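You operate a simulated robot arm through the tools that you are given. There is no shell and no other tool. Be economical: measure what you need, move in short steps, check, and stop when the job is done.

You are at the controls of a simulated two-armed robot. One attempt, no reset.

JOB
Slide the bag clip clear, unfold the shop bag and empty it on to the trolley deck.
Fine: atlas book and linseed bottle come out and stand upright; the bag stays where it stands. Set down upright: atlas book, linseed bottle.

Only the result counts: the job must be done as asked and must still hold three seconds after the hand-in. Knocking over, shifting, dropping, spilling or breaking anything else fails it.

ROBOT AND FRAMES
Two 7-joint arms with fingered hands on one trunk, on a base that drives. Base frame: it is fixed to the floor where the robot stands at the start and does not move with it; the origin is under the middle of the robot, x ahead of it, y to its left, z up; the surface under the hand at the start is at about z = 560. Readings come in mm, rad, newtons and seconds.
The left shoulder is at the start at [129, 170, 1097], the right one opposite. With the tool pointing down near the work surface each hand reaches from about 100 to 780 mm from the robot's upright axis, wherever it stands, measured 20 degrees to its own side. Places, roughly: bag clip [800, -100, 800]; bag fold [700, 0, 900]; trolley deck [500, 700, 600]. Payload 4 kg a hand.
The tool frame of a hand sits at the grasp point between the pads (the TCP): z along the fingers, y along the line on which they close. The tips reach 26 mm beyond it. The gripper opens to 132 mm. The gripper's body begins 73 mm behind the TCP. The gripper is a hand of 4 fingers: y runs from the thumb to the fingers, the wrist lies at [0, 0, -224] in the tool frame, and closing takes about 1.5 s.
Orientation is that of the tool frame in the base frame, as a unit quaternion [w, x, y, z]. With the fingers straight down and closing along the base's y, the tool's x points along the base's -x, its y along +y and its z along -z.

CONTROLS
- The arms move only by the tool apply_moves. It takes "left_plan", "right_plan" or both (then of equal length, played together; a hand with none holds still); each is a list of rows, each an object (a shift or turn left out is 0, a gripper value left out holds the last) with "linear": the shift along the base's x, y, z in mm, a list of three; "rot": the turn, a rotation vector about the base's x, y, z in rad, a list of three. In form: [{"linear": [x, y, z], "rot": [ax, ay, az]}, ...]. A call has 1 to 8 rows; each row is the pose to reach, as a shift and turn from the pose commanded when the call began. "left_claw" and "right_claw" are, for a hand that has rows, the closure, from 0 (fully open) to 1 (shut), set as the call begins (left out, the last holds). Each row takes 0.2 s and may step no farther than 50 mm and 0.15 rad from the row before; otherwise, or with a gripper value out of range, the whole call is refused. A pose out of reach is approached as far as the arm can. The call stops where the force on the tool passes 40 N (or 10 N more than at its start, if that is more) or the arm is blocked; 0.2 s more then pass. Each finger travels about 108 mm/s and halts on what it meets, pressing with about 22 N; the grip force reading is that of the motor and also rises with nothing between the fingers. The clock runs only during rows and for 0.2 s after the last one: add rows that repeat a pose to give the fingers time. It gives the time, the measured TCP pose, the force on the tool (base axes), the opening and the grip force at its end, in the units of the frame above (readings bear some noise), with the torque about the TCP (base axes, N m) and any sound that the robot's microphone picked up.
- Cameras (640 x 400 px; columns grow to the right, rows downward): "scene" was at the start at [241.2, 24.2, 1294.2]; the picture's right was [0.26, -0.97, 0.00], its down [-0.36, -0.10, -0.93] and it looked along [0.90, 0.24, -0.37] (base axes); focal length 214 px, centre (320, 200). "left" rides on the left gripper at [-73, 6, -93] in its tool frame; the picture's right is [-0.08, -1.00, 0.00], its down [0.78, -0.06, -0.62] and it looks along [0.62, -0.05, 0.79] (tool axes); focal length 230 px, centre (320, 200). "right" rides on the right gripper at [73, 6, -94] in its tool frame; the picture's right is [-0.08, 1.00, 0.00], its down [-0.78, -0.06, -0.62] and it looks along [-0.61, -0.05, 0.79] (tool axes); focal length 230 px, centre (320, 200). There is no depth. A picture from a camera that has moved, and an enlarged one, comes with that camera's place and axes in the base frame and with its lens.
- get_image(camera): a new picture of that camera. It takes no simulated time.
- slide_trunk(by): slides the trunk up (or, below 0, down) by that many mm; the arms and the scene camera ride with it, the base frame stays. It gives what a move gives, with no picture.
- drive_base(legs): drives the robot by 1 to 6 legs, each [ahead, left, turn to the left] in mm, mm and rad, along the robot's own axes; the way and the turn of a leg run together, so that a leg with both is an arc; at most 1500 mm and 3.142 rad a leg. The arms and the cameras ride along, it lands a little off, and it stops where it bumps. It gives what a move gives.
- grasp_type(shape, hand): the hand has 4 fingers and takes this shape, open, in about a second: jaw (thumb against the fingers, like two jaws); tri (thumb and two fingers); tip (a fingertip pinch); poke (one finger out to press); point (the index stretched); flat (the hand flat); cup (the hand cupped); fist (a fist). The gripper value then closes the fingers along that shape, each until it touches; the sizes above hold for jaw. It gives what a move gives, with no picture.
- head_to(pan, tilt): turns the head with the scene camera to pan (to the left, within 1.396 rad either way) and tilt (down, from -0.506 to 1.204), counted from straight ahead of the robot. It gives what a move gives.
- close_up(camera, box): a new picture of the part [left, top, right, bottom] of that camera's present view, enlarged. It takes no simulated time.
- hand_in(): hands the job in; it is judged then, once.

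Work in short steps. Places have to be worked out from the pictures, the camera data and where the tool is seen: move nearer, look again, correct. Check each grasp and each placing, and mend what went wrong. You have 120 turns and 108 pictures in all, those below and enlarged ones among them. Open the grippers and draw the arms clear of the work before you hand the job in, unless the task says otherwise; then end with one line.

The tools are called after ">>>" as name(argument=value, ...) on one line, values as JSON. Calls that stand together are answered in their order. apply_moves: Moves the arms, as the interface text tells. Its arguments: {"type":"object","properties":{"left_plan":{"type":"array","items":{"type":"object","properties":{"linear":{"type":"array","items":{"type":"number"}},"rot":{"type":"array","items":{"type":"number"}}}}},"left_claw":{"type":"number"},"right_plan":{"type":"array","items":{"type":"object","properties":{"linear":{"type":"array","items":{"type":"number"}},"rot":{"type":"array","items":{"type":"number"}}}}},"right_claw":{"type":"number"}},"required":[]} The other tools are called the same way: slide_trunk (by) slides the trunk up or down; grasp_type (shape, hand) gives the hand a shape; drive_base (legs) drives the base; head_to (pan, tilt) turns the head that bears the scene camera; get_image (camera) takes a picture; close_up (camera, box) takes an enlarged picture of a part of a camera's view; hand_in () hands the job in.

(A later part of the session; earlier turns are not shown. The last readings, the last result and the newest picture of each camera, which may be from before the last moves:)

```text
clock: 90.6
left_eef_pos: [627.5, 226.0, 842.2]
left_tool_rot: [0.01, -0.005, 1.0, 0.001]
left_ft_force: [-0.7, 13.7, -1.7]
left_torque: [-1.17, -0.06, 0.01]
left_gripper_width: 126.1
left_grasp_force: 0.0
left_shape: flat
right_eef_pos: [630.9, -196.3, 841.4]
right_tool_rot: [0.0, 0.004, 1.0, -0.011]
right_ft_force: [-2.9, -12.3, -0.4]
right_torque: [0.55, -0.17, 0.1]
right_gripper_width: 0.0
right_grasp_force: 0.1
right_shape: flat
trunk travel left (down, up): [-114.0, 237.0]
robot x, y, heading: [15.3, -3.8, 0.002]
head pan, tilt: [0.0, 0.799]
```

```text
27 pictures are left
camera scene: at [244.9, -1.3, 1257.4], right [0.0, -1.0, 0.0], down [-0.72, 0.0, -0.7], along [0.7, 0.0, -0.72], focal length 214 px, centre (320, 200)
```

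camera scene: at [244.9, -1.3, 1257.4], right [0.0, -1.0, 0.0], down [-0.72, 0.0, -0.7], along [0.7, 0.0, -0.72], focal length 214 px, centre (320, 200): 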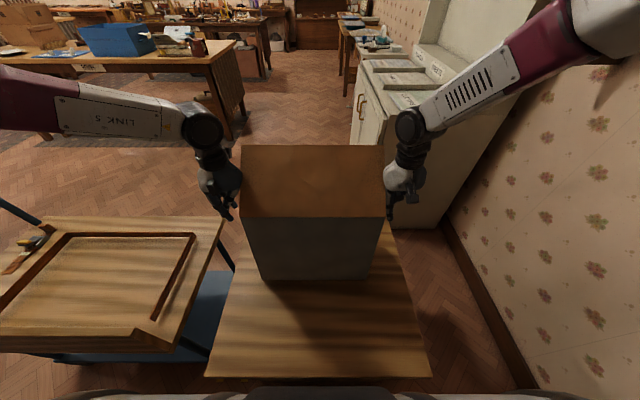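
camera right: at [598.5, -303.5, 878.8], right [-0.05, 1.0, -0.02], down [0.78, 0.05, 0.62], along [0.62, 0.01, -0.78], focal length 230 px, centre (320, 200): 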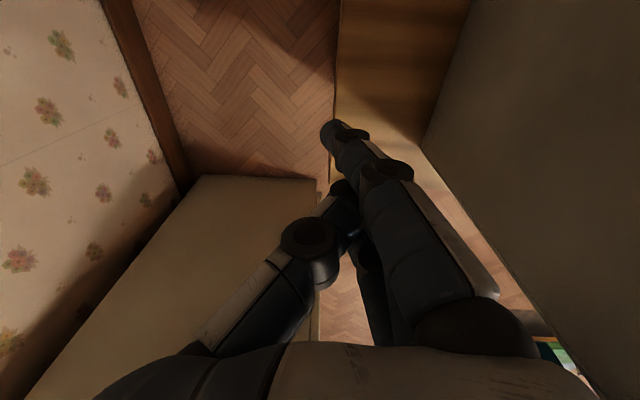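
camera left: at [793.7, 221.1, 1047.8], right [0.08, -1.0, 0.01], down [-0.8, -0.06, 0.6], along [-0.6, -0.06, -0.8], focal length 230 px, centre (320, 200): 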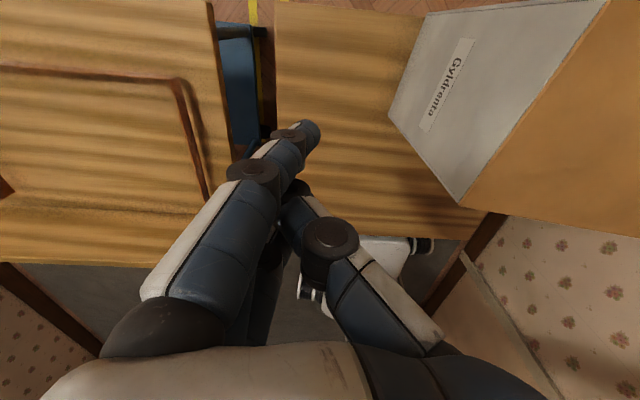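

The bag's base slid about 25 mm toward me and it now leans back slightly. I'll ease -x 25 to stand it upright, then release and see whether the lid holds by itself.

>>> apply_moves(left_plan=[{"linear": [-9, 0, 0]}, {"linear": [-18, 0, -2]}, {"linear": [-25, 0, -3]}, {"linear": [-25, 0, -3]}, {"linear": [-25, 20, -3]}, {"linear": [-25, 45, -3]}, {"linear": [-25, 45, -3]}], right_plan=[{"linear": [-9, 0, 0]}, {"linear": [-18, 0, -2]}, {"linear": [-25, 0, -3]}, {"linear": [-25, 0, -3]}, {"linear": [-25, -20, -3]}, {"linear": [-25, -45, -3]}, {"linear": [-25, -45, -3]}])

>>> get_image(camera="scene")

```text
clock: 92.2
left_eef_pos: [602.1, 270.2, 839.9]
left_tool_rot: [0.01, -0.005, 1.0, 0.0]
left_ft_force: [-0.1, 0.2, 0.4]
left_torque: [0.01, 0.03, 0.02]
left_gripper_width: 126.1
left_grasp_force: 0.1
left_shape: flat
right_eef_pos: [606.1, -241.4, 840.9]
right_tool_rot: [0.0, 0.004, 1.0, -0.011]
right_ft_force: [0.1, 0.0, 0.2]
right_torque: [0.0, -0.01, -0.01]
right_gripper_width: 0.1
right_grasp_force: 0.1
right_shape: flat
trunk travel left (down, up): [-114.0, 237.0]
robot x, y, heading: [10.5, -3.8, 0.002]
head pan, tilt: [0.0, 0.799]
```

```text
26 pictures are left
camera scene: at [245.1, -1.5, 1257.4], right [0.0, -1.0, 0.0], down [-0.72, 0.0, -0.7], along [0.7, 0.0, -0.72], focal length 214 px, centre (320, 200)
```

scene: 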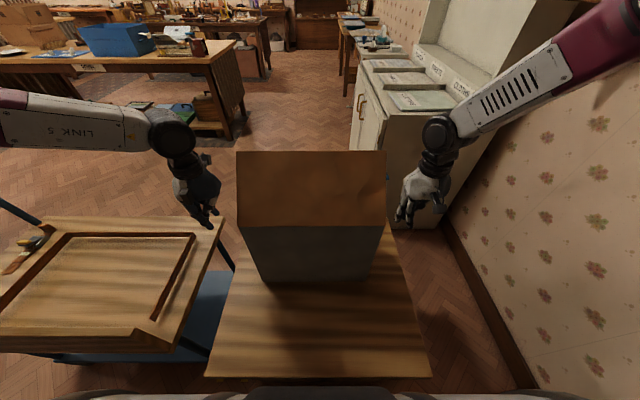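

The lid stays up on its own at about 60°, so the hinge has friction. To open it further I'll brace the front wall with the left hand (tilted forward) and push the lid's free edge from behind with the right. First I'll position both.

>>> apply_moves(left_plan=[{"linear": [-40, 0, 10], "rot": [0, -0.1, 0]}, {"linear": [-80, 0, 20], "rot": [0, -0.2, 0]}, {"linear": [-120, 0, 20], "rot": [0, -0.3, 0]}, {"linear": [-140, -45, 20], "rot": [0, -0.4, 0]}, {"linear": [-140, -90, 10], "rot": [0, -0.5, 0]}, {"linear": [-140, -135, 0], "rot": [0, -0.6, 0]}, {"linear": [-140, -180, -10], "rot": [0, -0.6, 0]}, {"linear": [-140, -220, -30], "rot": [0, -0.6, 0]}], right_plan=[{"linear": [0, 0, 45]}, {"linear": [0, 0, 90]}, {"linear": [0, 0, 135]}, {"linear": [0, 0, 180]}, {"linear": [10, 10, 225]}, {"linear": [25, 30, 265]}, {"linear": [55, 60, 280]}, {"linear": [85, 95, 280]}])

>>> apply_moves(right_plan=[{"linear": [10, 45, 0]}, {"linear": [20, 90, 0]}, {"linear": [25, 135, 0]}, {"linear": [25, 145, -40]}, {"linear": [25, 145, -80]}, {"linear": [25, 145, -120]}, {"linear": [25, 145, -138]}, {"linear": [25, 145, -138]}])

>>> get_image(camera="right")

>>> get_image(camera="scene")

```text
clock: 94.0
left_eef_pos: [462.9, 50.0, 809.2]
left_tool_rot: [0.304, -0.006, 0.953, -0.001]
left_ft_force: [0.1, -0.6, 0.0]
left_torque: [0.0, 0.01, -0.02]
left_gripper_width: 126.0
left_grasp_force: 0.1
left_shape: flat
left hand out of reach, approached as far as the arm can: row 4, 5, 6, 7
right_eef_pos: [692.7, -144.6, 1120.6]
right_tool_rot: [-0.002, 0.004, 1.0, -0.011]
right_ft_force: [0.4, -0.4, 0.3]
right_torque: [-0.01, 0.01, -0.01]
right_gripper_width: 0.0
right_grasp_force: 0.0
right_shape: flat
trunk travel left (down, up): [-114.0, 237.0]
robot x, y, heading: [13.7, -3.6, 0.002]
head pan, tilt: [0.0, 0.799]
```

```text
clock: 95.8
left_eef_pos: [462.5, 50.9, 811.1]
left_tool_rot: [0.305, -0.006, 0.952, 0.0]
left_ft_force: [-0.8, 0.0, 0.5]
left_torque: [0.0, 0.03, 0.01]
left_gripper_width: 125.9
left_grasp_force: 0.1
left_shape: flat
right_eef_pos: [716.0, -0.4, 981.1]
right_tool_rot: [0.001, 0.004, 1.0, -0.01]
right_ft_force: [-1.4, 0.0, -0.6]
right_torque: [0.02, -0.01, -0.03]
right_gripper_width: 0.0
right_grasp_force: 0.2
right_shape: flat
right hand out of reach, approached as far as the arm can: row 3
trunk travel left (down, up): [-114.0, 237.0]
robot x, y, heading: [12.7, -3.7, 0.006]
head pan, tilt: [0.0, 0.799]
```

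```text
25 pictures are left
camera right: at [639.6, 8.4, 1075.3], right [0.08, 1.0, -0.02], down [0.78, -0.05, 0.62], along [0.62, -0.07, -0.79], focal length 230 px, centre (320, 200)
```

right: 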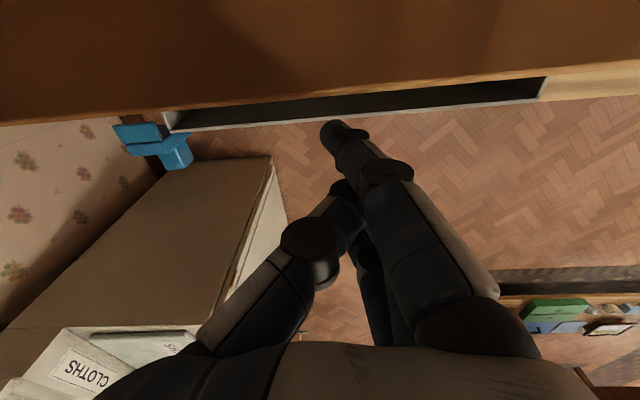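

```text
24 pictures are left
camera scene: at [244.9, -1.5, 1257.5], right [0.0, -1.0, 0.0], down [-0.72, 0.0, -0.7], along [0.7, 0.0, -0.72], focal length 214 px, centre (320, 200)
```

scene: 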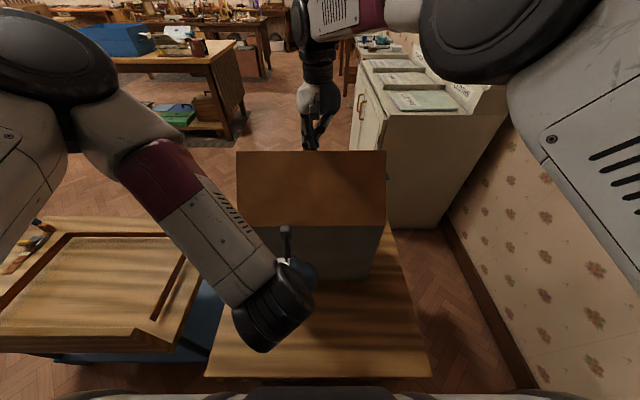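

The bag is open (dark interior visible). I'll advance the left hand to touch the front wall.

>>> apply_moves(left_plan=[{"linear": [10, -15, 0]}, {"linear": [20, -30, 0]}, {"linear": [30, -40, 0]}, {"linear": [30, -40, 0]}])

>>> apply_moves(left_plan=[{"linear": [8, 0, 0]}, {"linear": [16, 0, 0]}, {"linear": [24, 0, 0]}, {"linear": [24, 0, 0]}])

```text
clock: 96.8
left_eef_pos: [493.8, 10.1, 810.8]
left_tool_rot: [0.306, -0.006, 0.952, 0.001]
left_ft_force: [-0.2, 0.7, 0.0]
left_torque: [0.01, -0.01, 0.0]
left_gripper_width: 126.2
left_grasp_force: 0.0
left_shape: flat
right_eef_pos: [714.5, -1.3, 981.3]
right_tool_rot: [0.001, 0.004, 1.0, -0.011]
right_ft_force: [-0.4, 0.2, 0.0]
right_torque: [-0.01, 0.0, 0.0]
right_gripper_width: 0.2
right_grasp_force: 0.0
right_shape: flat
trunk travel left (down, up): [-114.0, 237.0]
robot x, y, heading: [11.0, -0.4, -0.004]
head pan, tilt: [0.0, 0.799]
```

```text
clock: 97.8
left_eef_pos: [516.2, 12.2, 810.9]
left_tool_rot: [0.305, -0.006, 0.952, 0.0]
left_ft_force: [-3.9, 1.5, 0.1]
left_torque: [0.0, 0.04, 0.1]
left_gripper_width: 0.0
left_grasp_force: 0.0
left_shape: flat
right_eef_pos: [715.6, -1.3, 981.8]
right_tool_rot: [0.001, 0.004, 1.0, -0.011]
right_ft_force: [0.8, 0.3, -0.3]
right_torque: [0.0, -0.01, -0.01]
right_gripper_width: 0.2
right_grasp_force: 0.0
right_shape: flat
trunk travel left (down, up): [-114.0, 237.0]
robot x, y, heading: [10.6, -1.3, 0.002]
head pan, tilt: [0.0, 0.799]
```

Left brace contact (4 N). Now the right hand pushes the lid toward me.

>>> apply_moves(right_plan=[{"linear": [-15, 0, 0]}, {"linear": [-30, 0, 0]}, {"linear": [-45, 0, 0]}, {"linear": [-60, 0, 0]}, {"linear": [-75, 0, 0]}, {"linear": [-90, 0, 0]}, {"linear": [-90, 0, 0]}])

>>> get_image(camera="scene")

```text
clock: 99.4
left_eef_pos: [517.0, 9.3, 810.2]
left_tool_rot: [0.305, -0.005, 0.952, -0.001]
left_ft_force: [-0.9, 0.9, -0.2]
left_torque: [0.01, -0.01, 0.04]
left_gripper_width: 0.0
left_grasp_force: 0.0
left_shape: flat
right_eef_pos: [626.2, -1.5, 981.7]
right_tool_rot: [0.0, 0.003, 1.0, -0.011]
right_ft_force: [0.2, 0.2, -0.2]
right_torque: [0.0, -0.06, -0.02]
right_gripper_width: 0.0
right_grasp_force: 0.1
right_shape: flat
trunk travel left (down, up): [-114.0, 237.0]
robot x, y, heading: [16.0, -6.0, 0.002]
head pan, tilt: [0.0, 0.799]
```

```text
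23 pictures are left
camera scene: at [245.0, -1.5, 1257.4], right [0.0, -1.0, 0.0], down [-0.72, 0.0, -0.7], along [0.7, 0.0, -0.72], focal length 214 px, centre (320, 200)
```

scene: 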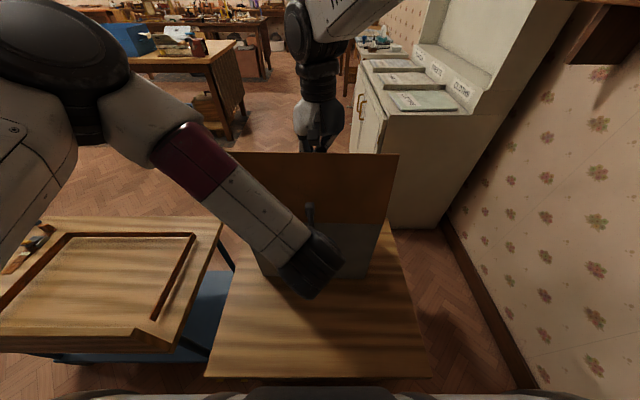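

The lid swings easily now. I'll push on past vertical.

>>> apply_moves(right_plan=[{"linear": [-15, 0, 0]}, {"linear": [-30, 0, 0]}, {"linear": [-45, 0, 0]}, {"linear": [-60, 0, 0]}, {"linear": [-75, 0, 0]}, {"linear": [-75, 0, 0]}])

>>> apply_moves(right_plan=[{"linear": [15, 0, 10]}, {"linear": [40, -10, 40]}, {"linear": [60, -40, 80]}, {"linear": [70, -85, 100]}, {"linear": [70, -130, 100]}, {"linear": [70, -170, 100]}, {"linear": [70, -170, 100]}])

>>> get_image(camera="scene")

```text
clock: 100.6
left_eef_pos: [512.8, 10.1, 808.7]
left_tool_rot: [0.301, -0.003, 0.954, -0.001]
left_ft_force: [-1.8, 0.0, -0.6]
left_torque: [0.03, -0.2, 0.01]
left_gripper_width: 126.1
left_grasp_force: 0.0
left_shape: flat
right_eef_pos: [560.1, -2.5, 984.4]
right_tool_rot: [0.011, 0.006, 1.0, -0.008]
right_ft_force: [3.7, 0.4, -0.1]
right_torque: [0.0, -0.07, -0.01]
right_gripper_width: 0.0
right_grasp_force: 0.0
right_shape: flat
trunk travel left (down, up): [-114.0, 237.0]
robot x, y, heading: [12.2, -1.6, 0.002]
head pan, tilt: [0.0, 0.799]
stopped in row 6 (right hand): the force on the tool passed its limit at 50 N (the readings are from after the stop); the commanded pose is now the measured one
```

```text
refused: row 3 steps farther than a row can; nothing moved
```

```text
22 pictures are left
camera scene: at [245.1, -1.5, 1257.4], right [0.0, -1.0, 0.0], down [-0.72, 0.0, -0.7], along [0.7, 0.0, -0.72], focal length 214 px, centre (320, 200)
```

scene: 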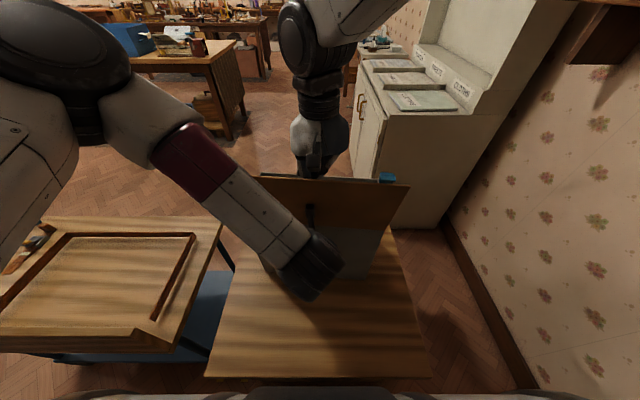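

The lid is past vertical. I'll withdraw the right hand up and back over the opening to look inside.

>>> apply_moves(right_plan=[{"linear": [20, 0, 5]}, {"linear": [40, 0, 25]}, {"linear": [50, -5, 60]}, {"linear": [50, -10, 100]}, {"linear": [50, -10, 135]}, {"linear": [50, -10, 135]}])

>>> get_image(camera="right")

```text
clock: 102.0
left_eef_pos: [513.8, 10.1, 809.1]
left_tool_rot: [0.302, -0.003, 0.953, -0.001]
left_ft_force: [-0.9, 0.4, -0.1]
left_torque: [0.0, 0.01, 0.01]
left_gripper_width: 126.2
left_grasp_force: 0.0
left_shape: flat
right_eef_pos: [611.7, -12.1, 1119.8]
right_tool_rot: [0.01, 0.005, 1.0, -0.008]
right_ft_force: [-0.2, 0.3, 0.4]
right_torque: [0.01, -0.02, 0.0]
right_gripper_width: 126.3
right_grasp_force: 0.0
right_shape: flat
trunk travel left (down, up): [-114.0, 237.0]
robot x, y, heading: [11.6, -3.9, 0.004]
head pan, tilt: [0.0, 0.799]
```

```text
21 pictures are left
camera right: at [534.1, -4.3, 1212.7], right [0.09, 1.0, -0.01], down [0.77, -0.06, 0.63], along [0.63, -0.07, -0.77], focal length 230 px, centre (320, 200)
```

right: 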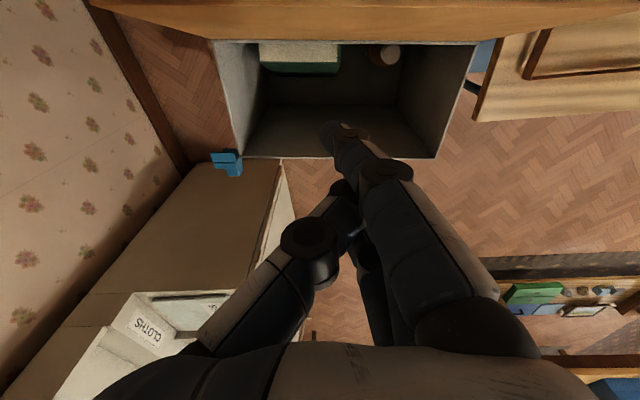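

Inside I can see the green atlas standing on the right side near the front wall, and the capped bottle on the left. I'll zoom for positions.

>>> close_up(camera="right", box=[210, 20, 490, 170])

```text
2.29 times, centred on (350, 95) of right
camera zoom: at [534.1, -4.3, 1212.7], right [0.09, 1.0, -0.01], down [0.77, -0.06, 0.63], along [0.63, -0.07, -0.77], focal length 526 px, centre (251, 440)
```

zoom: 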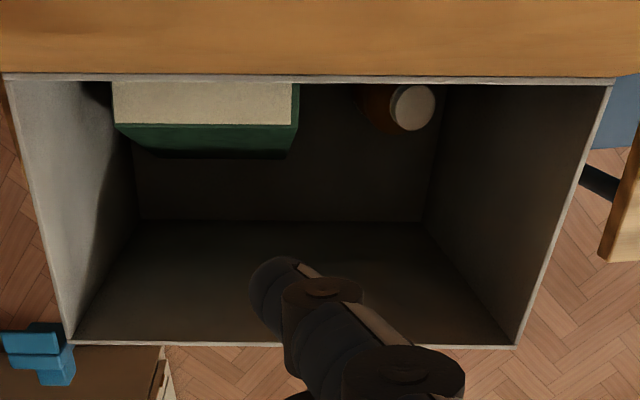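

I need a second viewpoint for depth. I'll move the right hand so its camera is above the middle of the bag.

>>> apply_moves(right_plan=[{"linear": [35, -5, -15]}, {"linear": [70, -10, -30]}, {"linear": [100, -15, -50]}, {"linear": [113, -15, -90]}, {"linear": [113, -15, -90]}])

>>> get_image(camera="right")

```text
clock: 103.2
left_eef_pos: [512.5, 10.9, 810.0]
left_tool_rot: [0.302, -0.002, 0.953, -0.002]
left_ft_force: [-0.1, 0.1, -0.5]
left_torque: [0.01, 0.03, 0.01]
left_gripper_width: 125.9
left_grasp_force: 0.1
left_shape: flat
right_eef_pos: [722.6, -27.4, 1029.6]
right_tool_rot: [0.012, 0.007, 1.0, -0.008]
right_ft_force: [-1.1, -0.2, 1.2]
right_torque: [0.0, -0.04, 0.02]
right_gripper_width: 126.1
right_grasp_force: 0.1
right_shape: flat
trunk travel left (down, up): [-114.0, 237.0]
robot x, y, heading: [13.0, -6.3, 0.006]
head pan, tilt: [0.0, 0.799]
```

```text
19 pictures are left
camera right: at [645.1, -19.4, 1122.4], right [0.09, 1.0, -0.01], down [0.77, -0.06, 0.64], along [0.63, -0.07, -0.77], focal length 230 px, centre (320, 200)
```

right: 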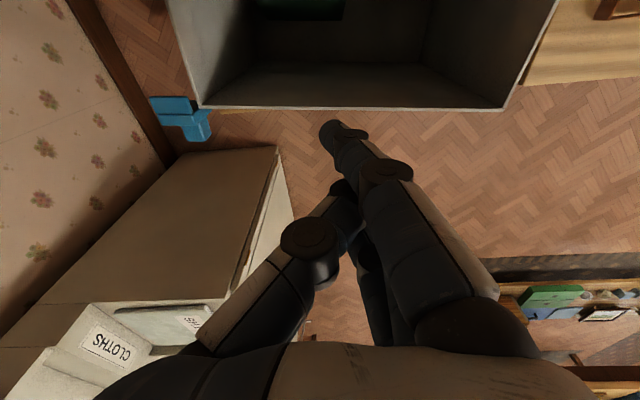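

The book's base sits around x≈655 and it leans toward the front wall. I'll take one more view from closer, directly above the book.

>>> apply_moves(right_plan=[{"linear": [-30, -20, -30]}, {"linear": [-60, -35, -60]}, {"linear": [-60, -35, -60]}])

>>> close_up(camera="right", box=[140, 0, 540, 160])

```text
clock: 104.0
left_eef_pos: [512.6, 10.2, 808.9]
left_tool_rot: [0.301, -0.003, 0.954, -0.001]
left_ft_force: [-0.4, -0.2, 0.3]
left_torque: [0.0, -0.03, 0.02]
left_gripper_width: 126.1
left_grasp_force: 0.0
left_shape: flat
right_eef_pos: [662.6, -62.9, 970.3]
right_tool_rot: [0.012, 0.005, 1.0, -0.009]
right_ft_force: [0.0, -0.1, -0.7]
right_torque: [-0.05, 0.01, 0.0]
right_gripper_width: 126.2
right_grasp_force: 0.0
right_shape: flat
trunk travel left (down, up): [-114.0, 237.0]
robot x, y, heading: [11.4, -1.3, 0.004]
head pan, tilt: [0.0, 0.799]
```

```text
1.60 times, centred on (340, 80) of right
camera zoom: at [585.4, -54.2, 1061.2], right [0.09, 1.0, -0.01], down [0.77, -0.06, 0.63], along [0.63, -0.07, -0.77], focal length 368 px, centre (288, 392)
```

zoom: 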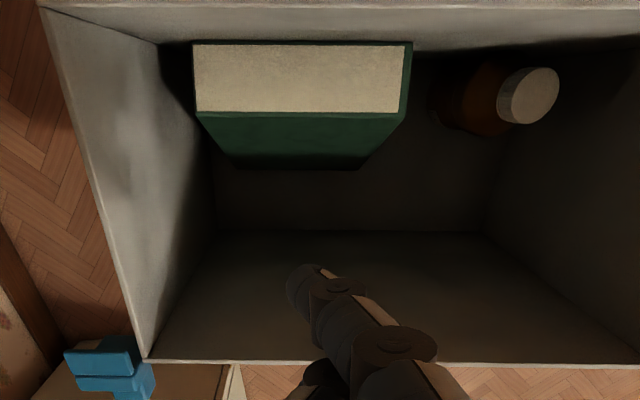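

Now clear: the book is 143 wide (y -125…18), about 190 tall and 40 thick, leaning about 0.3 rad onto the front wall, with its top at z≈745. The bottle stands at (603,108) with its cap top at z≈732. I'll yaw the right hand 90° in jaw shape, drag the book's top +x so it stands upright, then grip it.

>>> grasp_type(hand="right", shape="jaw")

>>> apply_moves(right_plan=[{"linear": [0, 0, 20], "rot": [0, 0, -0.15]}, {"linear": [-5, 0, 40], "rot": [0, 0, -0.3]}, {"linear": [-10, 0, 40], "rot": [0, 0, -0.45]}, {"linear": [-15, 0, 40], "rot": [0, 0, -0.6]}, {"linear": [-15, 0, 40], "rot": [0, 0, -0.75]}, {"linear": [-15, 0, 40], "rot": [0, 0, -0.9]}, {"linear": [-15, 0, 40], "rot": [0, 0, -1.05]}, {"linear": [-15, 0, 40], "rot": [0, 0, -1.2]}], right_claw=1.0)

>>> apply_moves(right_plan=[{"linear": [-5, 0, 0], "rot": [0, 0, -0.12]}, {"linear": [-10, 0, 0], "rot": [0, 0, -0.25]}, {"linear": [-15, 0, 0], "rot": [0, 0, -0.37]}, {"linear": [-15, 0, 0], "rot": [0, 0, -0.37]}])

>>> get_image(camera="right")

```text
clock: 104.9
left_eef_pos: [513.3, 9.6, 809.6]
left_tool_rot: [0.302, -0.002, 0.953, -0.002]
left_ft_force: [-0.4, -0.2, 0.4]
left_torque: [0.0, 0.02, 0.02]
left_gripper_width: 126.2
left_grasp_force: 0.0
left_shape: flat
right_eef_pos: [663.3, -63.7, 968.3]
right_tool_rot: [0.01, 0.005, 1.0, -0.009]
right_ft_force: [0.3, 0.4, -0.8]
right_torque: [-0.02, 0.01, -0.02]
right_gripper_width: 132.0
right_grasp_force: 0.0
right_shape: jaw
trunk travel left (down, up): [-114.0, 237.0]
robot x, y, heading: [11.9, -2.1, 0.006]
head pan, tilt: [0.0, 0.799]
```

```text
clock: 106.7
left_eef_pos: [514.0, 10.0, 809.4]
left_tool_rot: [0.301, -0.003, 0.954, -0.001]
left_ft_force: [0.3, 0.3, -0.5]
left_torque: [-0.01, -0.01, 0.01]
left_gripper_width: 126.3
left_grasp_force: 0.0
left_shape: flat
right_eef_pos: [649.8, -61.7, 1009.9]
right_tool_rot: [0.004, 0.57, 0.822, -0.013]
right_ft_force: [0.7, 1.3, -0.6]
right_torque: [0.0, 0.0, 0.04]
right_gripper_width: 0.1
right_grasp_force: 21.9
right_shape: jaw
trunk travel left (down, up): [-114.0, 237.0]
robot x, y, heading: [13.0, -2.0, 0.007]
head pan, tilt: [0.0, 0.799]
```

```text
clock: 107.7
left_eef_pos: [513.6, 11.3, 810.5]
left_tool_rot: [0.302, -0.002, 0.953, -0.002]
left_ft_force: [-0.9, 1.1, -0.3]
left_torque: [0.02, -0.03, -0.02]
left_gripper_width: 125.9
left_grasp_force: 0.0
left_shape: flat
right_eef_pos: [633.3, -61.8, 1010.8]
right_tool_rot: [0.002, 0.711, 0.703, -0.013]
right_ft_force: [-0.1, 0.4, 0.4]
right_torque: [-0.03, -0.01, -0.04]
right_gripper_width: 0.2
right_grasp_force: 21.9
right_shape: jaw
trunk travel left (down, up): [-114.0, 237.0]
robot x, y, heading: [14.3, -2.6, 0.004]
head pan, tilt: [0.0, 0.799]
```

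```text
17 pictures are left
camera right: at [639.2, 13.1, 1102.5], right [1.0, -0.09, -0.01], down [-0.06, -0.77, 0.63], along [-0.07, -0.63, -0.77], focal length 230 px, centre (320, 200)
```

right: 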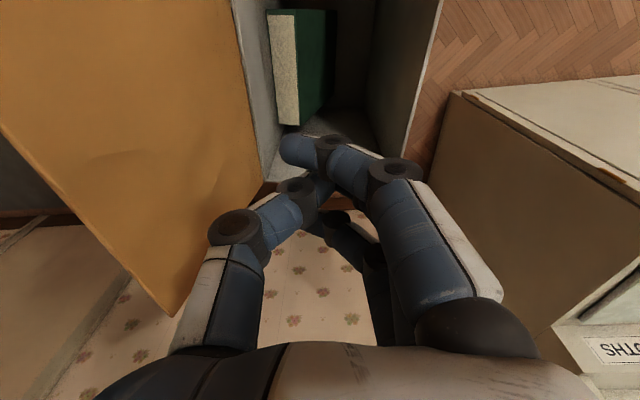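

Good view. I'll tilt the hand (wrist toward +x) so the closed fingertips can reach the book's top edge near the front wall, stopping just above it.

>>> apply_moves(right_plan=[{"linear": [-5, 3, -30], "rot": [0, 0.12, 0]}, {"linear": [-10, 5, -65], "rot": [0, 0.24, 0]}, {"linear": [-15, 7, -100], "rot": [0, 0.36, 0]}, {"linear": [-22, 7, -135], "rot": [0, 0.45, 0]}, {"linear": [-30, 7, -170], "rot": [0, 0.45, 0]}, {"linear": [-38, 7, -200], "rot": [0, 0.45, 0]}, {"linear": [-38, 7, -200], "rot": [0, 0.45, 0]}])

>>> get_image(camera="right")

```text
clock: 109.3
left_eef_pos: [513.1, 10.1, 808.6]
left_tool_rot: [0.302, -0.002, 0.953, -0.002]
left_ft_force: [0.0, 0.3, -0.4]
left_torque: [-0.02, -0.02, 0.03]
left_gripper_width: 126.0
left_grasp_force: 0.1
left_shape: flat
right_eef_pos: [594.6, -55.4, 811.1]
right_tool_rot: [-0.155, 0.689, 0.686, -0.172]
right_ft_force: [-0.4, 0.0, -0.3]
right_torque: [0.01, -0.01, 0.03]
right_gripper_width: 0.1
right_grasp_force: 22.3
right_shape: jaw
trunk travel left (down, up): [-114.0, 237.0]
robot x, y, heading: [12.8, -3.8, 0.002]
head pan, tilt: [0.0, 0.799]
```

```text
16 pictures are left
camera right: at [639.8, 20.7, 890.0], right [0.89, -0.09, -0.45], down [0.22, -0.77, 0.6], along [-0.4, -0.63, -0.67], focal length 230 px, centre (320, 200)
```

right: 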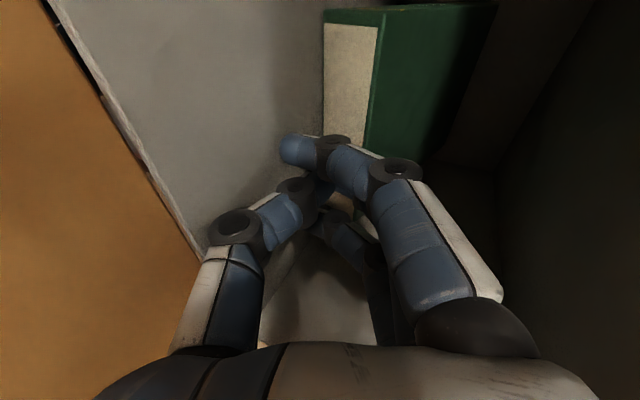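

Well placed. I'll descend in small steps to touch the book's top.

>>> apply_moves(right_plan=[{"linear": [0, 0, -10]}, {"linear": [0, 0, -20]}, {"linear": [0, 0, -27]}, {"linear": [0, 0, -27]}])

>>> apply_moves(right_plan=[{"linear": [0, 0, -3]}, {"linear": [0, 0, -6]}, {"linear": [0, 0, -6]}])

```text
clock: 110.3
left_eef_pos: [513.3, 10.0, 810.1]
left_tool_rot: [0.303, -0.002, 0.953, -0.002]
left_ft_force: [0.5, 0.0, -0.4]
left_torque: [0.04, 0.03, -0.01]
left_gripper_width: 125.8
left_grasp_force: 0.0
left_shape: flat
right_eef_pos: [595.2, -55.5, 786.5]
right_tool_rot: [-0.154, 0.69, 0.687, -0.171]
right_ft_force: [0.5, -1.8, 16.3]
right_torque: [-0.13, -0.06, 0.02]
right_gripper_width: 0.0
right_grasp_force: 22.2
right_shape: jaw
trunk travel left (down, up): [-114.0, 237.0]
robot x, y, heading: [9.6, -4.2, 0.002]
head pan, tilt: [0.0, 0.799]
```

```text
clock: 111.1
left_eef_pos: [512.2, 11.0, 810.3]
left_tool_rot: [0.304, -0.003, 0.953, -0.001]
left_ft_force: [-0.8, 1.0, -0.3]
left_torque: [-0.01, -0.02, 0.02]
left_gripper_width: 125.9
left_grasp_force: 0.1
left_shape: flat
right_eef_pos: [596.4, -54.7, 783.3]
right_tool_rot: [-0.153, 0.69, 0.687, -0.169]
right_ft_force: [-3.8, -0.8, 30.5]
right_torque: [-0.05, 0.07, 0.01]
right_gripper_width: 0.0
right_grasp_force: 21.7
right_shape: jaw
trunk travel left (down, up): [-114.0, 237.0]
robot x, y, heading: [10.9, -1.8, 0.002]
head pan, tilt: [0.0, 0.799]
stopped in row 3 (right hand): the force on the tool passed its limit at 41 N (the readings are from after the stop); the commanded pose is now the measured one
```

Contact made. I'll ease the pressure and drag +x along the book's upright arc.

>>> apply_moves(right_plan=[{"linear": [0, 0, 2]}, {"linear": [8, 0, 4]}, {"linear": [16, 0, 6]}, {"linear": [24, 0, 7]}, {"linear": [32, 0, 8]}, {"linear": [42, 0, 10]}, {"linear": [42, 0, 10]}])

>>> get_image(camera="right")

```text
clock: 112.7
left_eef_pos: [513.5, 9.1, 809.6]
left_tool_rot: [0.302, -0.002, 0.953, -0.002]
left_ft_force: [-0.1, 0.2, -0.1]
left_torque: [0.01, -0.02, 0.01]
left_gripper_width: 126.3
left_grasp_force: 0.1
left_shape: flat
right_eef_pos: [638.9, -55.0, 787.7]
right_tool_rot: [-0.153, 0.69, 0.686, -0.17]
right_ft_force: [-0.1, 0.5, 0.0]
right_torque: [-0.02, 0.01, 0.01]
right_gripper_width: 0.0
right_grasp_force: 22.4
right_shape: jaw
trunk travel left (down, up): [-114.0, 237.0]
robot x, y, heading: [16.6, -1.3, -0.002]
head pan, tilt: [0.0, 0.799]
```

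```text
15 pictures are left
camera right: at [683.2, 20.7, 867.7], right [0.89, -0.09, -0.44], down [0.22, -0.77, 0.6], along [-0.39, -0.63, -0.67], focal length 230 px, centre (320, 200)
```

right: 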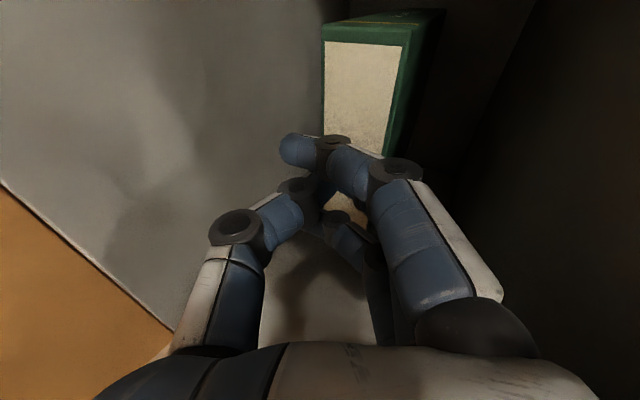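

The book now stands upright, top at about x 629–665. I'll raise, straighten and open the hand over it.

>>> apply_moves(right_plan=[{"linear": [0, 0, 30], "rot": [0, 0, 0]}, {"linear": [2, 0, 65], "rot": [0, -0.12, 0]}, {"linear": [4, 0, 95], "rot": [0, -0.24, 0]}, {"linear": [6, 1, 110], "rot": [0, -0.36, 0]}, {"linear": [8, 2, 110], "rot": [0, -0.45, 0]}, {"linear": [8, 2, 110], "rot": [0, -0.45, 0]}], right_claw=0.35)

>>> get_image(camera="right")

```text
clock: 114.1
left_eef_pos: [512.1, 9.6, 810.0]
left_tool_rot: [0.301, -0.003, 0.954, -0.001]
left_ft_force: [-0.4, -0.5, 0.3]
left_torque: [-0.02, 0.03, -0.03]
left_gripper_width: 126.0
left_grasp_force: 0.0
left_shape: flat
right_eef_pos: [648.0, -53.1, 899.5]
right_tool_rot: [0.003, 0.711, 0.703, -0.012]
right_ft_force: [0.4, -0.4, -0.4]
right_torque: [-0.03, 0.0, -0.03]
right_gripper_width: 85.7
right_grasp_force: 0.0
right_shape: jaw
trunk travel left (down, up): [-114.0, 237.0]
robot x, y, heading: [12.2, -2.1, 0.003]
head pan, tilt: [0.0, 0.799]
```

```text
14 pictures are left
camera right: at [651.8, 22.4, 991.3], right [1.0, -0.09, -0.01], down [-0.06, -0.77, 0.63], along [-0.06, -0.63, -0.77], focal length 230 px, centre (320, 200)
```

right: 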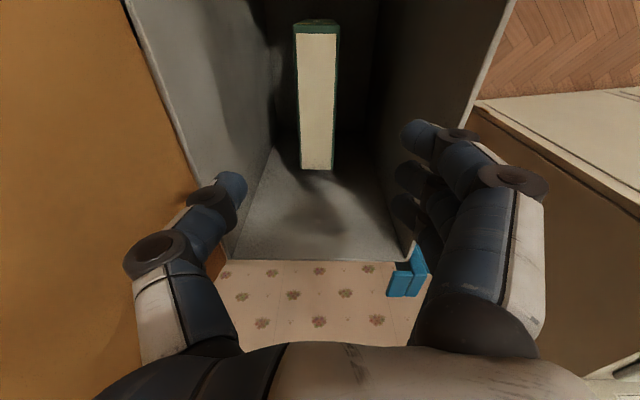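

The book is upright at about (640,-57). I'll align, lower to z≈725 and close.

>>> apply_moves(right_plan=[{"linear": [-7, -3, -30], "rot": [0, 0, -0.08]}, {"linear": [-7, -3, -70], "rot": [0, 0, -0.08]}, {"linear": [-7, -3, -110], "rot": [0, 0, -0.08]}, {"linear": [-7, -3, -145], "rot": [0, 0, -0.08]}, {"linear": [-7, -3, -172], "rot": [0, 0, -0.08]}, {"linear": [-7, -3, -172], "rot": [0, 0, -0.08]}])

>>> apply_moves(right_plan=[{"linear": [0, 0, 0]}, {"linear": [0, 0, 0]}, {"linear": [0, 0, 0]}, {"linear": [0, 0, 0]}, {"linear": [0, 0, 0]}], right_claw=1.0)

```text
clock: 115.5
left_eef_pos: [513.7, 11.4, 809.5]
left_tool_rot: [0.303, -0.002, 0.953, -0.002]
left_ft_force: [0.4, 0.1, -0.2]
left_torque: [0.05, 0.02, 0.03]
left_gripper_width: 126.2
left_grasp_force: 0.0
left_shape: flat
right_eef_pos: [650.0, -69.6, 734.0]
right_tool_rot: [-0.003, 0.751, 0.66, -0.003]
right_ft_force: [0.0, 1.0, 0.6]
right_torque: [0.02, 0.02, 0.01]
right_gripper_width: 86.0
right_grasp_force: 0.1
right_shape: jaw
trunk travel left (down, up): [-114.0, 237.0]
robot x, y, heading: [12.6, -4.1, 0.002]
head pan, tilt: [0.0, 0.799]
```

```text
clock: 116.7
left_eef_pos: [512.0, 9.6, 810.6]
left_tool_rot: [0.302, -0.002, 0.953, -0.002]
left_ft_force: [-0.5, -0.4, 0.2]
left_torque: [-0.01, 0.02, 0.02]
left_gripper_width: 126.0
left_grasp_force: 0.1
left_shape: flat
right_eef_pos: [646.6, -70.4, 730.6]
right_tool_rot: [-0.002, 0.752, 0.659, -0.005]
right_ft_force: [4.8, 2.0, 14.4]
right_torque: [0.03, -0.13, 0.01]
right_gripper_width: 35.3
right_grasp_force: 22.2
right_shape: jaw
trunk travel left (down, up): [-114.0, 237.0]
robot x, y, heading: [14.3, 0.8, 0.002]
head pan, tilt: [0.0, 0.799]
```

Gripped at 35 mm thickness. Lifting straight up.

>>> apply_moves(right_plan=[{"linear": [0, 0, 20]}, {"linear": [0, 0, 60]}, {"linear": [0, 0, 105]}, {"linear": [0, 0, 150]}, {"linear": [0, 0, 195]}, {"linear": [0, 0, 240]}, {"linear": [0, 0, 285]}, {"linear": [0, 0, 330]}])

>>> get_image(camera="scene")

```text
clock: 118.5
left_eef_pos: [513.6, 10.9, 809.0]
left_tool_rot: [0.302, -0.003, 0.953, -0.001]
left_ft_force: [-0.7, -0.9, -0.3]
left_torque: [0.0, 0.03, 0.01]
left_gripper_width: 126.2
left_grasp_force: 0.1
left_shape: flat
right_eef_pos: [640.8, -56.8, 1056.6]
right_tool_rot: [0.002, 0.738, 0.675, -0.013]
right_ft_force: [-0.2, -0.2, -5.8]
right_torque: [-0.09, -0.04, -0.01]
right_gripper_width: 34.4
right_grasp_force: 22.2
right_shape: jaw
trunk travel left (down, up): [-114.0, 237.0]
robot x, y, heading: [14.6, -2.7, 0.008]
head pan, tilt: [0.0, 0.799]
```

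```text
13 pictures are left
camera scene: at [244.8, -1.6, 1257.5], right [0.0, -1.0, 0.0], down [-0.72, 0.0, -0.7], along [0.7, 0.0, -0.72], focal length 214 px, centre (320, 200)
```

scene: 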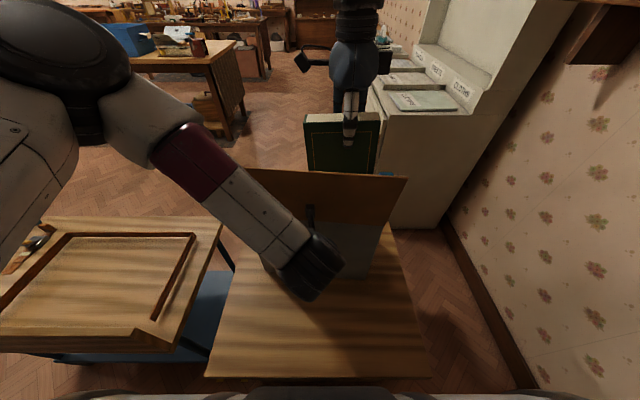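

The book is out, about 5.8 N. I'll retract the left hand upward and back, then drive the base sideways left toward the trolley, with the book carried over the bag rim behind the lid.

>>> apply_moves(left_plan=[{"linear": [-35, 0, 0]}, {"linear": [-70, 10, 20]}, {"linear": [-80, 30, 60], "rot": [0, 0.1, 0]}, {"linear": [-80, 60, 100], "rot": [0, 0.2, 0]}, {"linear": [-80, 90, 140], "rot": [0, 0.3, 0]}, {"linear": [-80, 120, 180], "rot": [0, 0.4, 0]}, {"linear": [-80, 150, 215], "rot": [0, 0.5, 0]}, {"linear": [-80, 180, 240], "rot": [0, 0.6, 0]}], right_plan=[{"linear": [0, 0, 5]}, {"linear": [0, 0, 10]}, {"linear": [0, 0, 15]}, {"linear": [0, 0, 20]}, {"linear": [0, 0, 25]}, {"linear": [0, 0, 30]}, {"linear": [0, 0, 35]}, {"linear": [0, 0, 40]}])

>>> drive_base(legs=[[0, 400, 0]])

>>> get_image(camera="scene")

```text
clock: 120.3
left_eef_pos: [434.3, 190.5, 1049.0]
left_tool_rot: [0.005, -0.002, 1.0, -0.001]
left_ft_force: [-0.1, 0.5, 0.4]
left_torque: [-0.01, 0.01, 0.01]
left_gripper_width: 126.0
left_grasp_force: 0.0
left_shape: flat
right_eef_pos: [640.0, -55.9, 1098.0]
right_tool_rot: [0.002, 0.738, 0.675, -0.012]
right_ft_force: [0.9, 0.2, -6.6]
right_torque: [-0.05, -0.05, -0.02]
right_gripper_width: 34.1
right_grasp_force: 22.2
right_shape: jaw
trunk travel left (down, up): [-114.0, 237.0]
robot x, y, heading: [14.4, -1.5, 0.003]
head pan, tilt: [0.0, 0.799]
```

```text
clock: 124.3
left_eef_pos: [434.8, 588.8, 1048.4]
left_tool_rot: [0.006, -0.002, 1.0, 0.0]
left_ft_force: [-0.4, -0.6, -0.3]
left_torque: [0.0, 0.0, -0.01]
left_gripper_width: 126.2
left_grasp_force: 0.0
left_shape: flat
right_eef_pos: [641.2, 341.2, 1095.4]
right_tool_rot: [0.003, 0.739, 0.674, -0.012]
right_ft_force: [0.2, -0.3, -6.3]
right_torque: [-0.04, -0.07, 0.0]
right_gripper_width: 34.1
right_grasp_force: 21.7
right_shape: jaw
trunk travel left (down, up): [-114.0, 237.0]
robot x, y, heading: [11.8, 393.6, 0.0]
head pan, tilt: [0.0, 0.799]
```

```text
12 pictures are left
camera scene: at [245.2, 397.3, 1257.3], right [0.0, -1.0, 0.0], down [-0.72, 0.0, -0.7], along [0.7, 0.0, -0.72], focal length 214 px, centre (320, 200)
```

scene: 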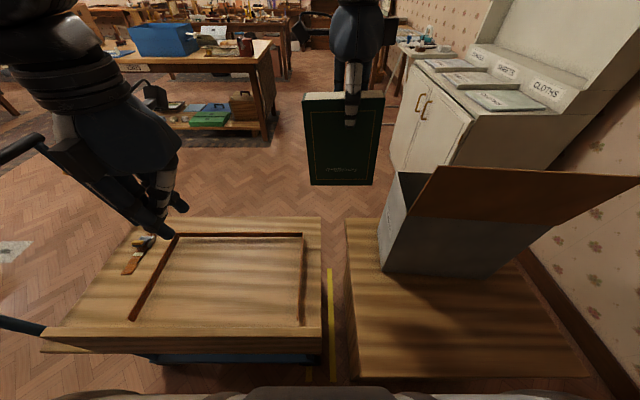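

Everything rides well: the lid stays open and the book is held. Deck height works out at z≈606, with the framed area at x 410–690, y 465–910. I'll move the left hand aside and bring the book over about (558,570).

>>> apply_moves(left_plan=[{"linear": [-10, 45, 5]}, {"linear": [-20, 90, 10]}, {"linear": [-30, 135, 15]}, {"linear": [-40, 180, 20]}, {"linear": [-40, 200, 20]}, {"linear": [-40, 200, 20]}, {"linear": [-40, 200, 20]}, {"linear": [-40, 200, 20]}], right_plan=[{"linear": [-5, 15, 0]}, {"linear": [-15, 50, -10]}, {"linear": [-28, 90, -30]}, {"linear": [-42, 128, -55]}, {"linear": [-55, 162, -85]}, {"linear": [-68, 195, -115]}, {"linear": [-82, 222, -150]}, {"linear": [-84, 228, -190]}])

>>> apply_moves(right_plan=[{"linear": [0, 0, -40]}, {"linear": [0, 0, -75]}, {"linear": [0, 0, -100]}, {"linear": [0, 0, -118]}, {"linear": [0, 0, -118]}])

>>> get_image(camera="scene")

```text
clock: 126.3
left_eef_pos: [394.1, 786.6, 1071.0]
left_tool_rot: [0.008, -0.003, 1.0, 0.0]
left_ft_force: [0.5, 0.8, 0.7]
left_torque: [0.02, 0.01, -0.01]
left_gripper_width: 125.8
left_grasp_force: 0.0
left_shape: flat
right_eef_pos: [594.0, 539.9, 936.7]
right_tool_rot: [-0.017, 0.77, 0.638, 0.013]
right_ft_force: [-0.4, -0.3, -6.5]
right_torque: [-0.05, -0.03, 0.03]
right_gripper_width: 34.3
right_grasp_force: 22.0
right_shape: jaw
trunk travel left (down, up): [-114.0, 237.0]
robot x, y, heading: [11.1, 398.5, -0.004]
head pan, tilt: [0.0, 0.799]
stopped in row 8 (right hand): the arm was blocked; the commanded pose is now the measured one
```

```text
clock: 127.7
left_eef_pos: [395.2, 787.5, 1069.7]
left_tool_rot: [0.006, -0.002, 1.0, -0.001]
left_ft_force: [0.5, 0.0, 0.3]
left_torque: [0.01, 0.03, -0.01]
left_gripper_width: 126.2
left_grasp_force: 0.1
left_shape: flat
right_eef_pos: [631.6, 507.8, 835.5]
right_tool_rot: [-0.031, 0.798, 0.601, 0.031]
right_ft_force: [0.3, -0.2, -6.9]
right_torque: [-0.1, -0.01, -0.02]
right_gripper_width: 34.4
right_grasp_force: 21.8
right_shape: jaw
trunk travel left (down, up): [-114.0, 237.0]
robot x, y, heading: [8.6, 393.7, 0.003]
head pan, tilt: [0.0, 0.799]
stopped in row 5 (right hand): the arm was blocked; the commanded pose is now the measured one
```

```text
11 pictures are left
camera scene: at [245.5, 396.8, 1257.2], right [0.0, -1.0, 0.0], down [-0.72, 0.0, -0.7], along [0.7, 0.0, -0.72], focal length 214 px, centre (320, 200)
```

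scene: 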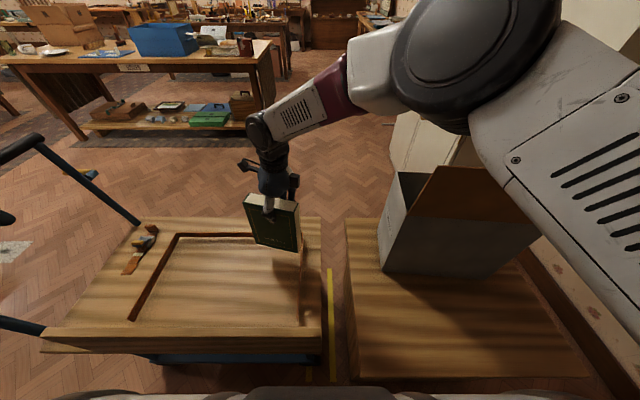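

The right arm is at a joint limit crossing over. I'll drive the base a further 190 mm left so the right arm works in front of itself.

>>> drive_base(legs=[[0, 190, 0]])

>>> apply_moves(right_plan=[{"linear": [-10, -20, 5], "rot": [0, 0, 0.05]}, {"linear": [-20, -45, 10], "rot": [0, 0, 0.1]}, {"linear": [-32, -75, 10], "rot": [0, 0, 0.15]}, {"linear": [-44, -100, 10], "rot": [0, 0, 0.2]}, {"linear": [-56, -120, 5], "rot": [0, 0, 0.2]}, {"linear": [-66, -135, 0], "rot": [0, 0, 0.2]}, {"linear": [-66, -135, 0], "rot": [0, 0, 0.2]}])

>>> get_image(camera="scene")

```text
clock: 130.0
left_eef_pos: [393.8, 978.7, 1068.7]
left_tool_rot: [0.006, -0.002, 1.0, 0.0]
left_ft_force: [-0.3, -0.7, 0.1]
left_torque: [0.01, -0.03, 0.0]
left_gripper_width: 126.1
left_grasp_force: 0.0
left_shape: flat
right_eef_pos: [631.5, 701.2, 836.5]
right_tool_rot: [-0.031, 0.797, 0.602, 0.031]
right_ft_force: [-0.3, 0.0, -7.3]
right_torque: [-0.15, -0.04, 0.01]
right_gripper_width: 34.1
right_grasp_force: 21.7
right_shape: jaw
trunk travel left (down, up): [-114.0, 237.0]
robot x, y, heading: [13.5, 590.6, 0.002]
head pan, tilt: [0.0, 0.799]
```

```text
clock: 131.6
left_eef_pos: [394.5, 977.9, 1068.9]
left_tool_rot: [0.007, -0.002, 1.0, 0.0]
left_ft_force: [-0.1, -0.2, -0.6]
left_torque: [0.03, 0.01, -0.02]
left_gripper_width: 126.1
left_grasp_force: 0.0
left_shape: flat
right_eef_pos: [564.2, 564.7, 837.1]
right_tool_rot: [-0.032, 0.733, 0.679, 0.028]
right_ft_force: [0.9, 0.0, -5.9]
right_torque: [-0.09, -0.02, -0.01]
right_gripper_width: 34.5
right_grasp_force: 21.8
right_shape: jaw
trunk travel left (down, up): [-114.0, 237.0]
robot x, y, heading: [12.3, 586.7, -0.001]
head pan, tilt: [0.0, 0.799]
```

```text
10 pictures are left
camera scene: at [245.1, 588.0, 1257.2], right [0.0, -1.0, 0.0], down [-0.72, 0.0, -0.7], along [0.7, 0.0, -0.72], focal length 214 px, centre (320, 200)
```

scene: 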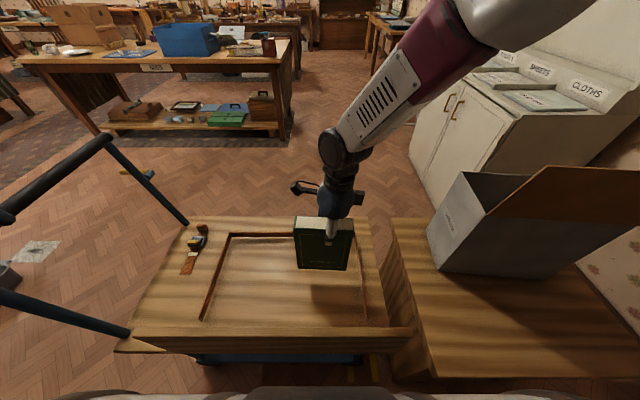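

The book hangs over the deck with a slight 0.085 rad roll. I'll correct that and lower.

>>> apply_moves(right_plan=[{"linear": [0, 0, -15], "rot": [-0.045, 0, 0]}, {"linear": [0, 0, -30], "rot": [-0.085, 0, 0]}, {"linear": [0, 0, -45], "rot": [-0.085, 0, 0]}, {"linear": [0, 0, -57], "rot": [-0.085, 0, 0]}, {"linear": [0, 0, -57], "rot": [-0.085, 0, 0]}])

>>> apply_moves(right_plan=[{"linear": [0, 0, -2]}, {"linear": [0, 0, -4]}, {"linear": [0, 0, -6]}, {"linear": [0, 0, -6]}])

```text
clock: 132.8
left_eef_pos: [393.7, 978.3, 1070.6]
left_tool_rot: [0.006, -0.003, 1.0, 0.0]
left_ft_force: [-0.3, 0.8, 0.2]
left_torque: [0.0, 0.0, -0.01]
left_gripper_width: 126.1
left_grasp_force: 0.1
left_shape: flat
right_eef_pos: [565.8, 563.3, 781.0]
right_tool_rot: [-0.005, 0.736, 0.677, 0.002]
right_ft_force: [-0.9, 0.2, -6.8]
right_torque: [-0.09, -0.08, 0.02]
right_gripper_width: 34.2
right_grasp_force: 21.7
right_shape: jaw
trunk travel left (down, up): [-114.0, 237.0]
robot x, y, heading: [11.1, 586.7, 0.001]
head pan, tilt: [0.0, 0.799]
```

```text
clock: 133.8
left_eef_pos: [394.6, 978.9, 1068.8]
left_tool_rot: [0.006, -0.003, 1.0, 0.0]
left_ft_force: [0.5, 0.2, 0.9]
left_torque: [0.0, 0.0, 0.02]
left_gripper_width: 126.1
left_grasp_force: 0.0
left_shape: flat
right_eef_pos: [568.9, 560.9, 778.4]
right_tool_rot: [-0.006, 0.741, 0.671, 0.005]
right_ft_force: [-0.3, 0.9, -6.0]
right_torque: [-0.04, -0.05, 0.0]
right_gripper_width: 34.1
right_grasp_force: 21.9
right_shape: jaw
trunk travel left (down, up): [-114.0, 237.0]
robot x, y, heading: [12.4, 584.9, 0.002]
head pan, tilt: [0.0, 0.799]
```

Not down yet. Continuing.

>>> apply_moves(right_plan=[{"linear": [0, 0, -3]}, {"linear": [0, 0, -6]}, {"linear": [0, 0, -9]}, {"linear": [0, 0, -9]}])

>>> close_up(camera="scene", box=[220, 190, 420, 310])

```text
clock: 134.8
left_eef_pos: [394.4, 978.0, 1069.6]
left_tool_rot: [0.006, -0.003, 1.0, 0.0]
left_ft_force: [0.4, 0.0, -0.1]
left_torque: [0.04, 0.0, 0.02]
left_gripper_width: 126.0
left_grasp_force: 0.1
left_shape: flat
right_eef_pos: [573.5, 558.5, 772.9]
right_tool_rot: [-0.009, 0.744, 0.668, 0.01]
right_ft_force: [-0.4, -0.1, -6.2]
right_torque: [-0.08, -0.09, -0.04]
right_gripper_width: 34.2
right_grasp_force: 22.2
right_shape: jaw
trunk travel left (down, up): [-114.0, 237.0]
robot x, y, heading: [9.6, 586.2, 0.004]
head pan, tilt: [0.0, 0.799]
```

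```text
3.20 times, centred on (320, 250) of scene
camera zoom: at [245.0, 587.9, 1257.3], right [0.0, -1.0, 0.0], down [-0.72, 0.0, -0.7], along [0.7, 0.0, -0.72], focal length 686 px, centre (320, 40)
```

zoom: 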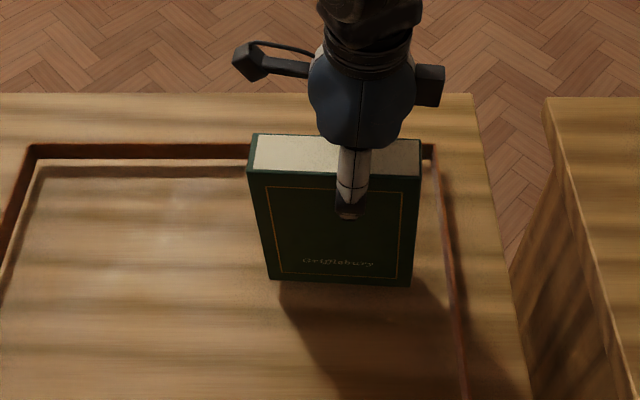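

The framed area is slightly recessed, so there's a little farther to go. I'll lower using the trunk, which avoids the arm's joint limit.

>>> slide_trunk(by=-10)

```text
clock: 135.4
left_eef_pos: [396.0, 977.3, 1056.7]
left_tool_rot: [0.004, -0.003, 1.0, -0.002]
left_ft_force: [-1.3, -0.1, 1.3]
left_torque: [0.01, -0.03, 0.0]
left_gripper_width: 126.2
left_grasp_force: 0.0
left_shape: flat
right_eef_pos: [576.5, 548.5, 761.0]
right_tool_rot: [-0.022, 0.759, 0.65, 0.012]
right_ft_force: [-1.2, 0.0, -5.2]
right_torque: [-0.01, -0.05, 0.01]
right_gripper_width: 34.2
right_grasp_force: 22.1
right_shape: jaw
trunk travel left (down, up): [-104.0, 247.0]
robot x, y, heading: [11.3, 585.8, 0.004]
head pan, tilt: [0.0, 0.799]
```

>>> slide_trunk(by=-6)

```text
clock: 136.0
left_eef_pos: [399.6, 976.8, 1047.6]
left_tool_rot: [-0.003, -0.003, 1.0, -0.001]
left_ft_force: [-0.2, -0.2, 0.6]
left_torque: [-0.03, -0.04, -0.02]
left_gripper_width: 126.0
left_grasp_force: 0.0
left_shape: flat
right_eef_pos: [576.2, 549.0, 754.7]
right_tool_rot: [-0.024, 0.759, 0.651, 0.011]
right_ft_force: [-0.9, 0.0, -6.2]
right_torque: [-0.1, -0.07, 0.0]
right_gripper_width: 34.2
right_grasp_force: 22.2
right_shape: jaw
trunk travel left (down, up): [-98.0, 253.0]
robot x, y, heading: [11.2, 589.4, 0.008]
head pan, tilt: [0.0, 0.799]
```

>>> slide_trunk(by=-8)

>>> close_up(camera="scene", box=[220, 190, 420, 310])

```text
clock: 136.5
left_eef_pos: [403.9, 976.4, 1034.2]
left_tool_rot: [-0.011, -0.002, 1.0, -0.001]
left_ft_force: [0.3, 0.6, 0.4]
left_torque: [-0.01, 0.02, 0.0]
left_gripper_width: 126.2
left_grasp_force: 0.0
left_shape: flat
right_eef_pos: [576.8, 548.4, 749.3]
right_tool_rot: [-0.023, 0.759, 0.65, 0.013]
right_ft_force: [-1.3, -3.6, 4.2]
right_torque: [-0.03, 0.11, 0.01]
right_gripper_width: 35.4
right_grasp_force: 21.9
right_shape: jaw
trunk travel left (down, up): [-90.0, 261.0]
robot x, y, heading: [12.6, 587.9, -0.003]
head pan, tilt: [0.0, 0.799]
```

```text
3.20 times, centred on (320, 250) of scene
camera zoom: at [270.5, 587.7, 1229.5], right [0.0, -1.0, 0.0], down [-0.72, 0.0, -0.7], along [0.7, 0.0, -0.72], focal length 686 px, centre (320, 40)
```

zoom: 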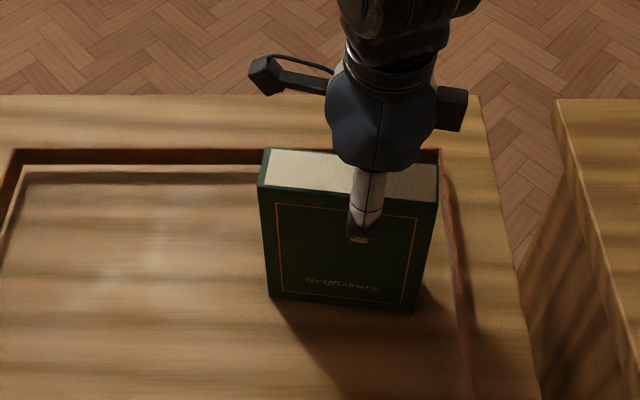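

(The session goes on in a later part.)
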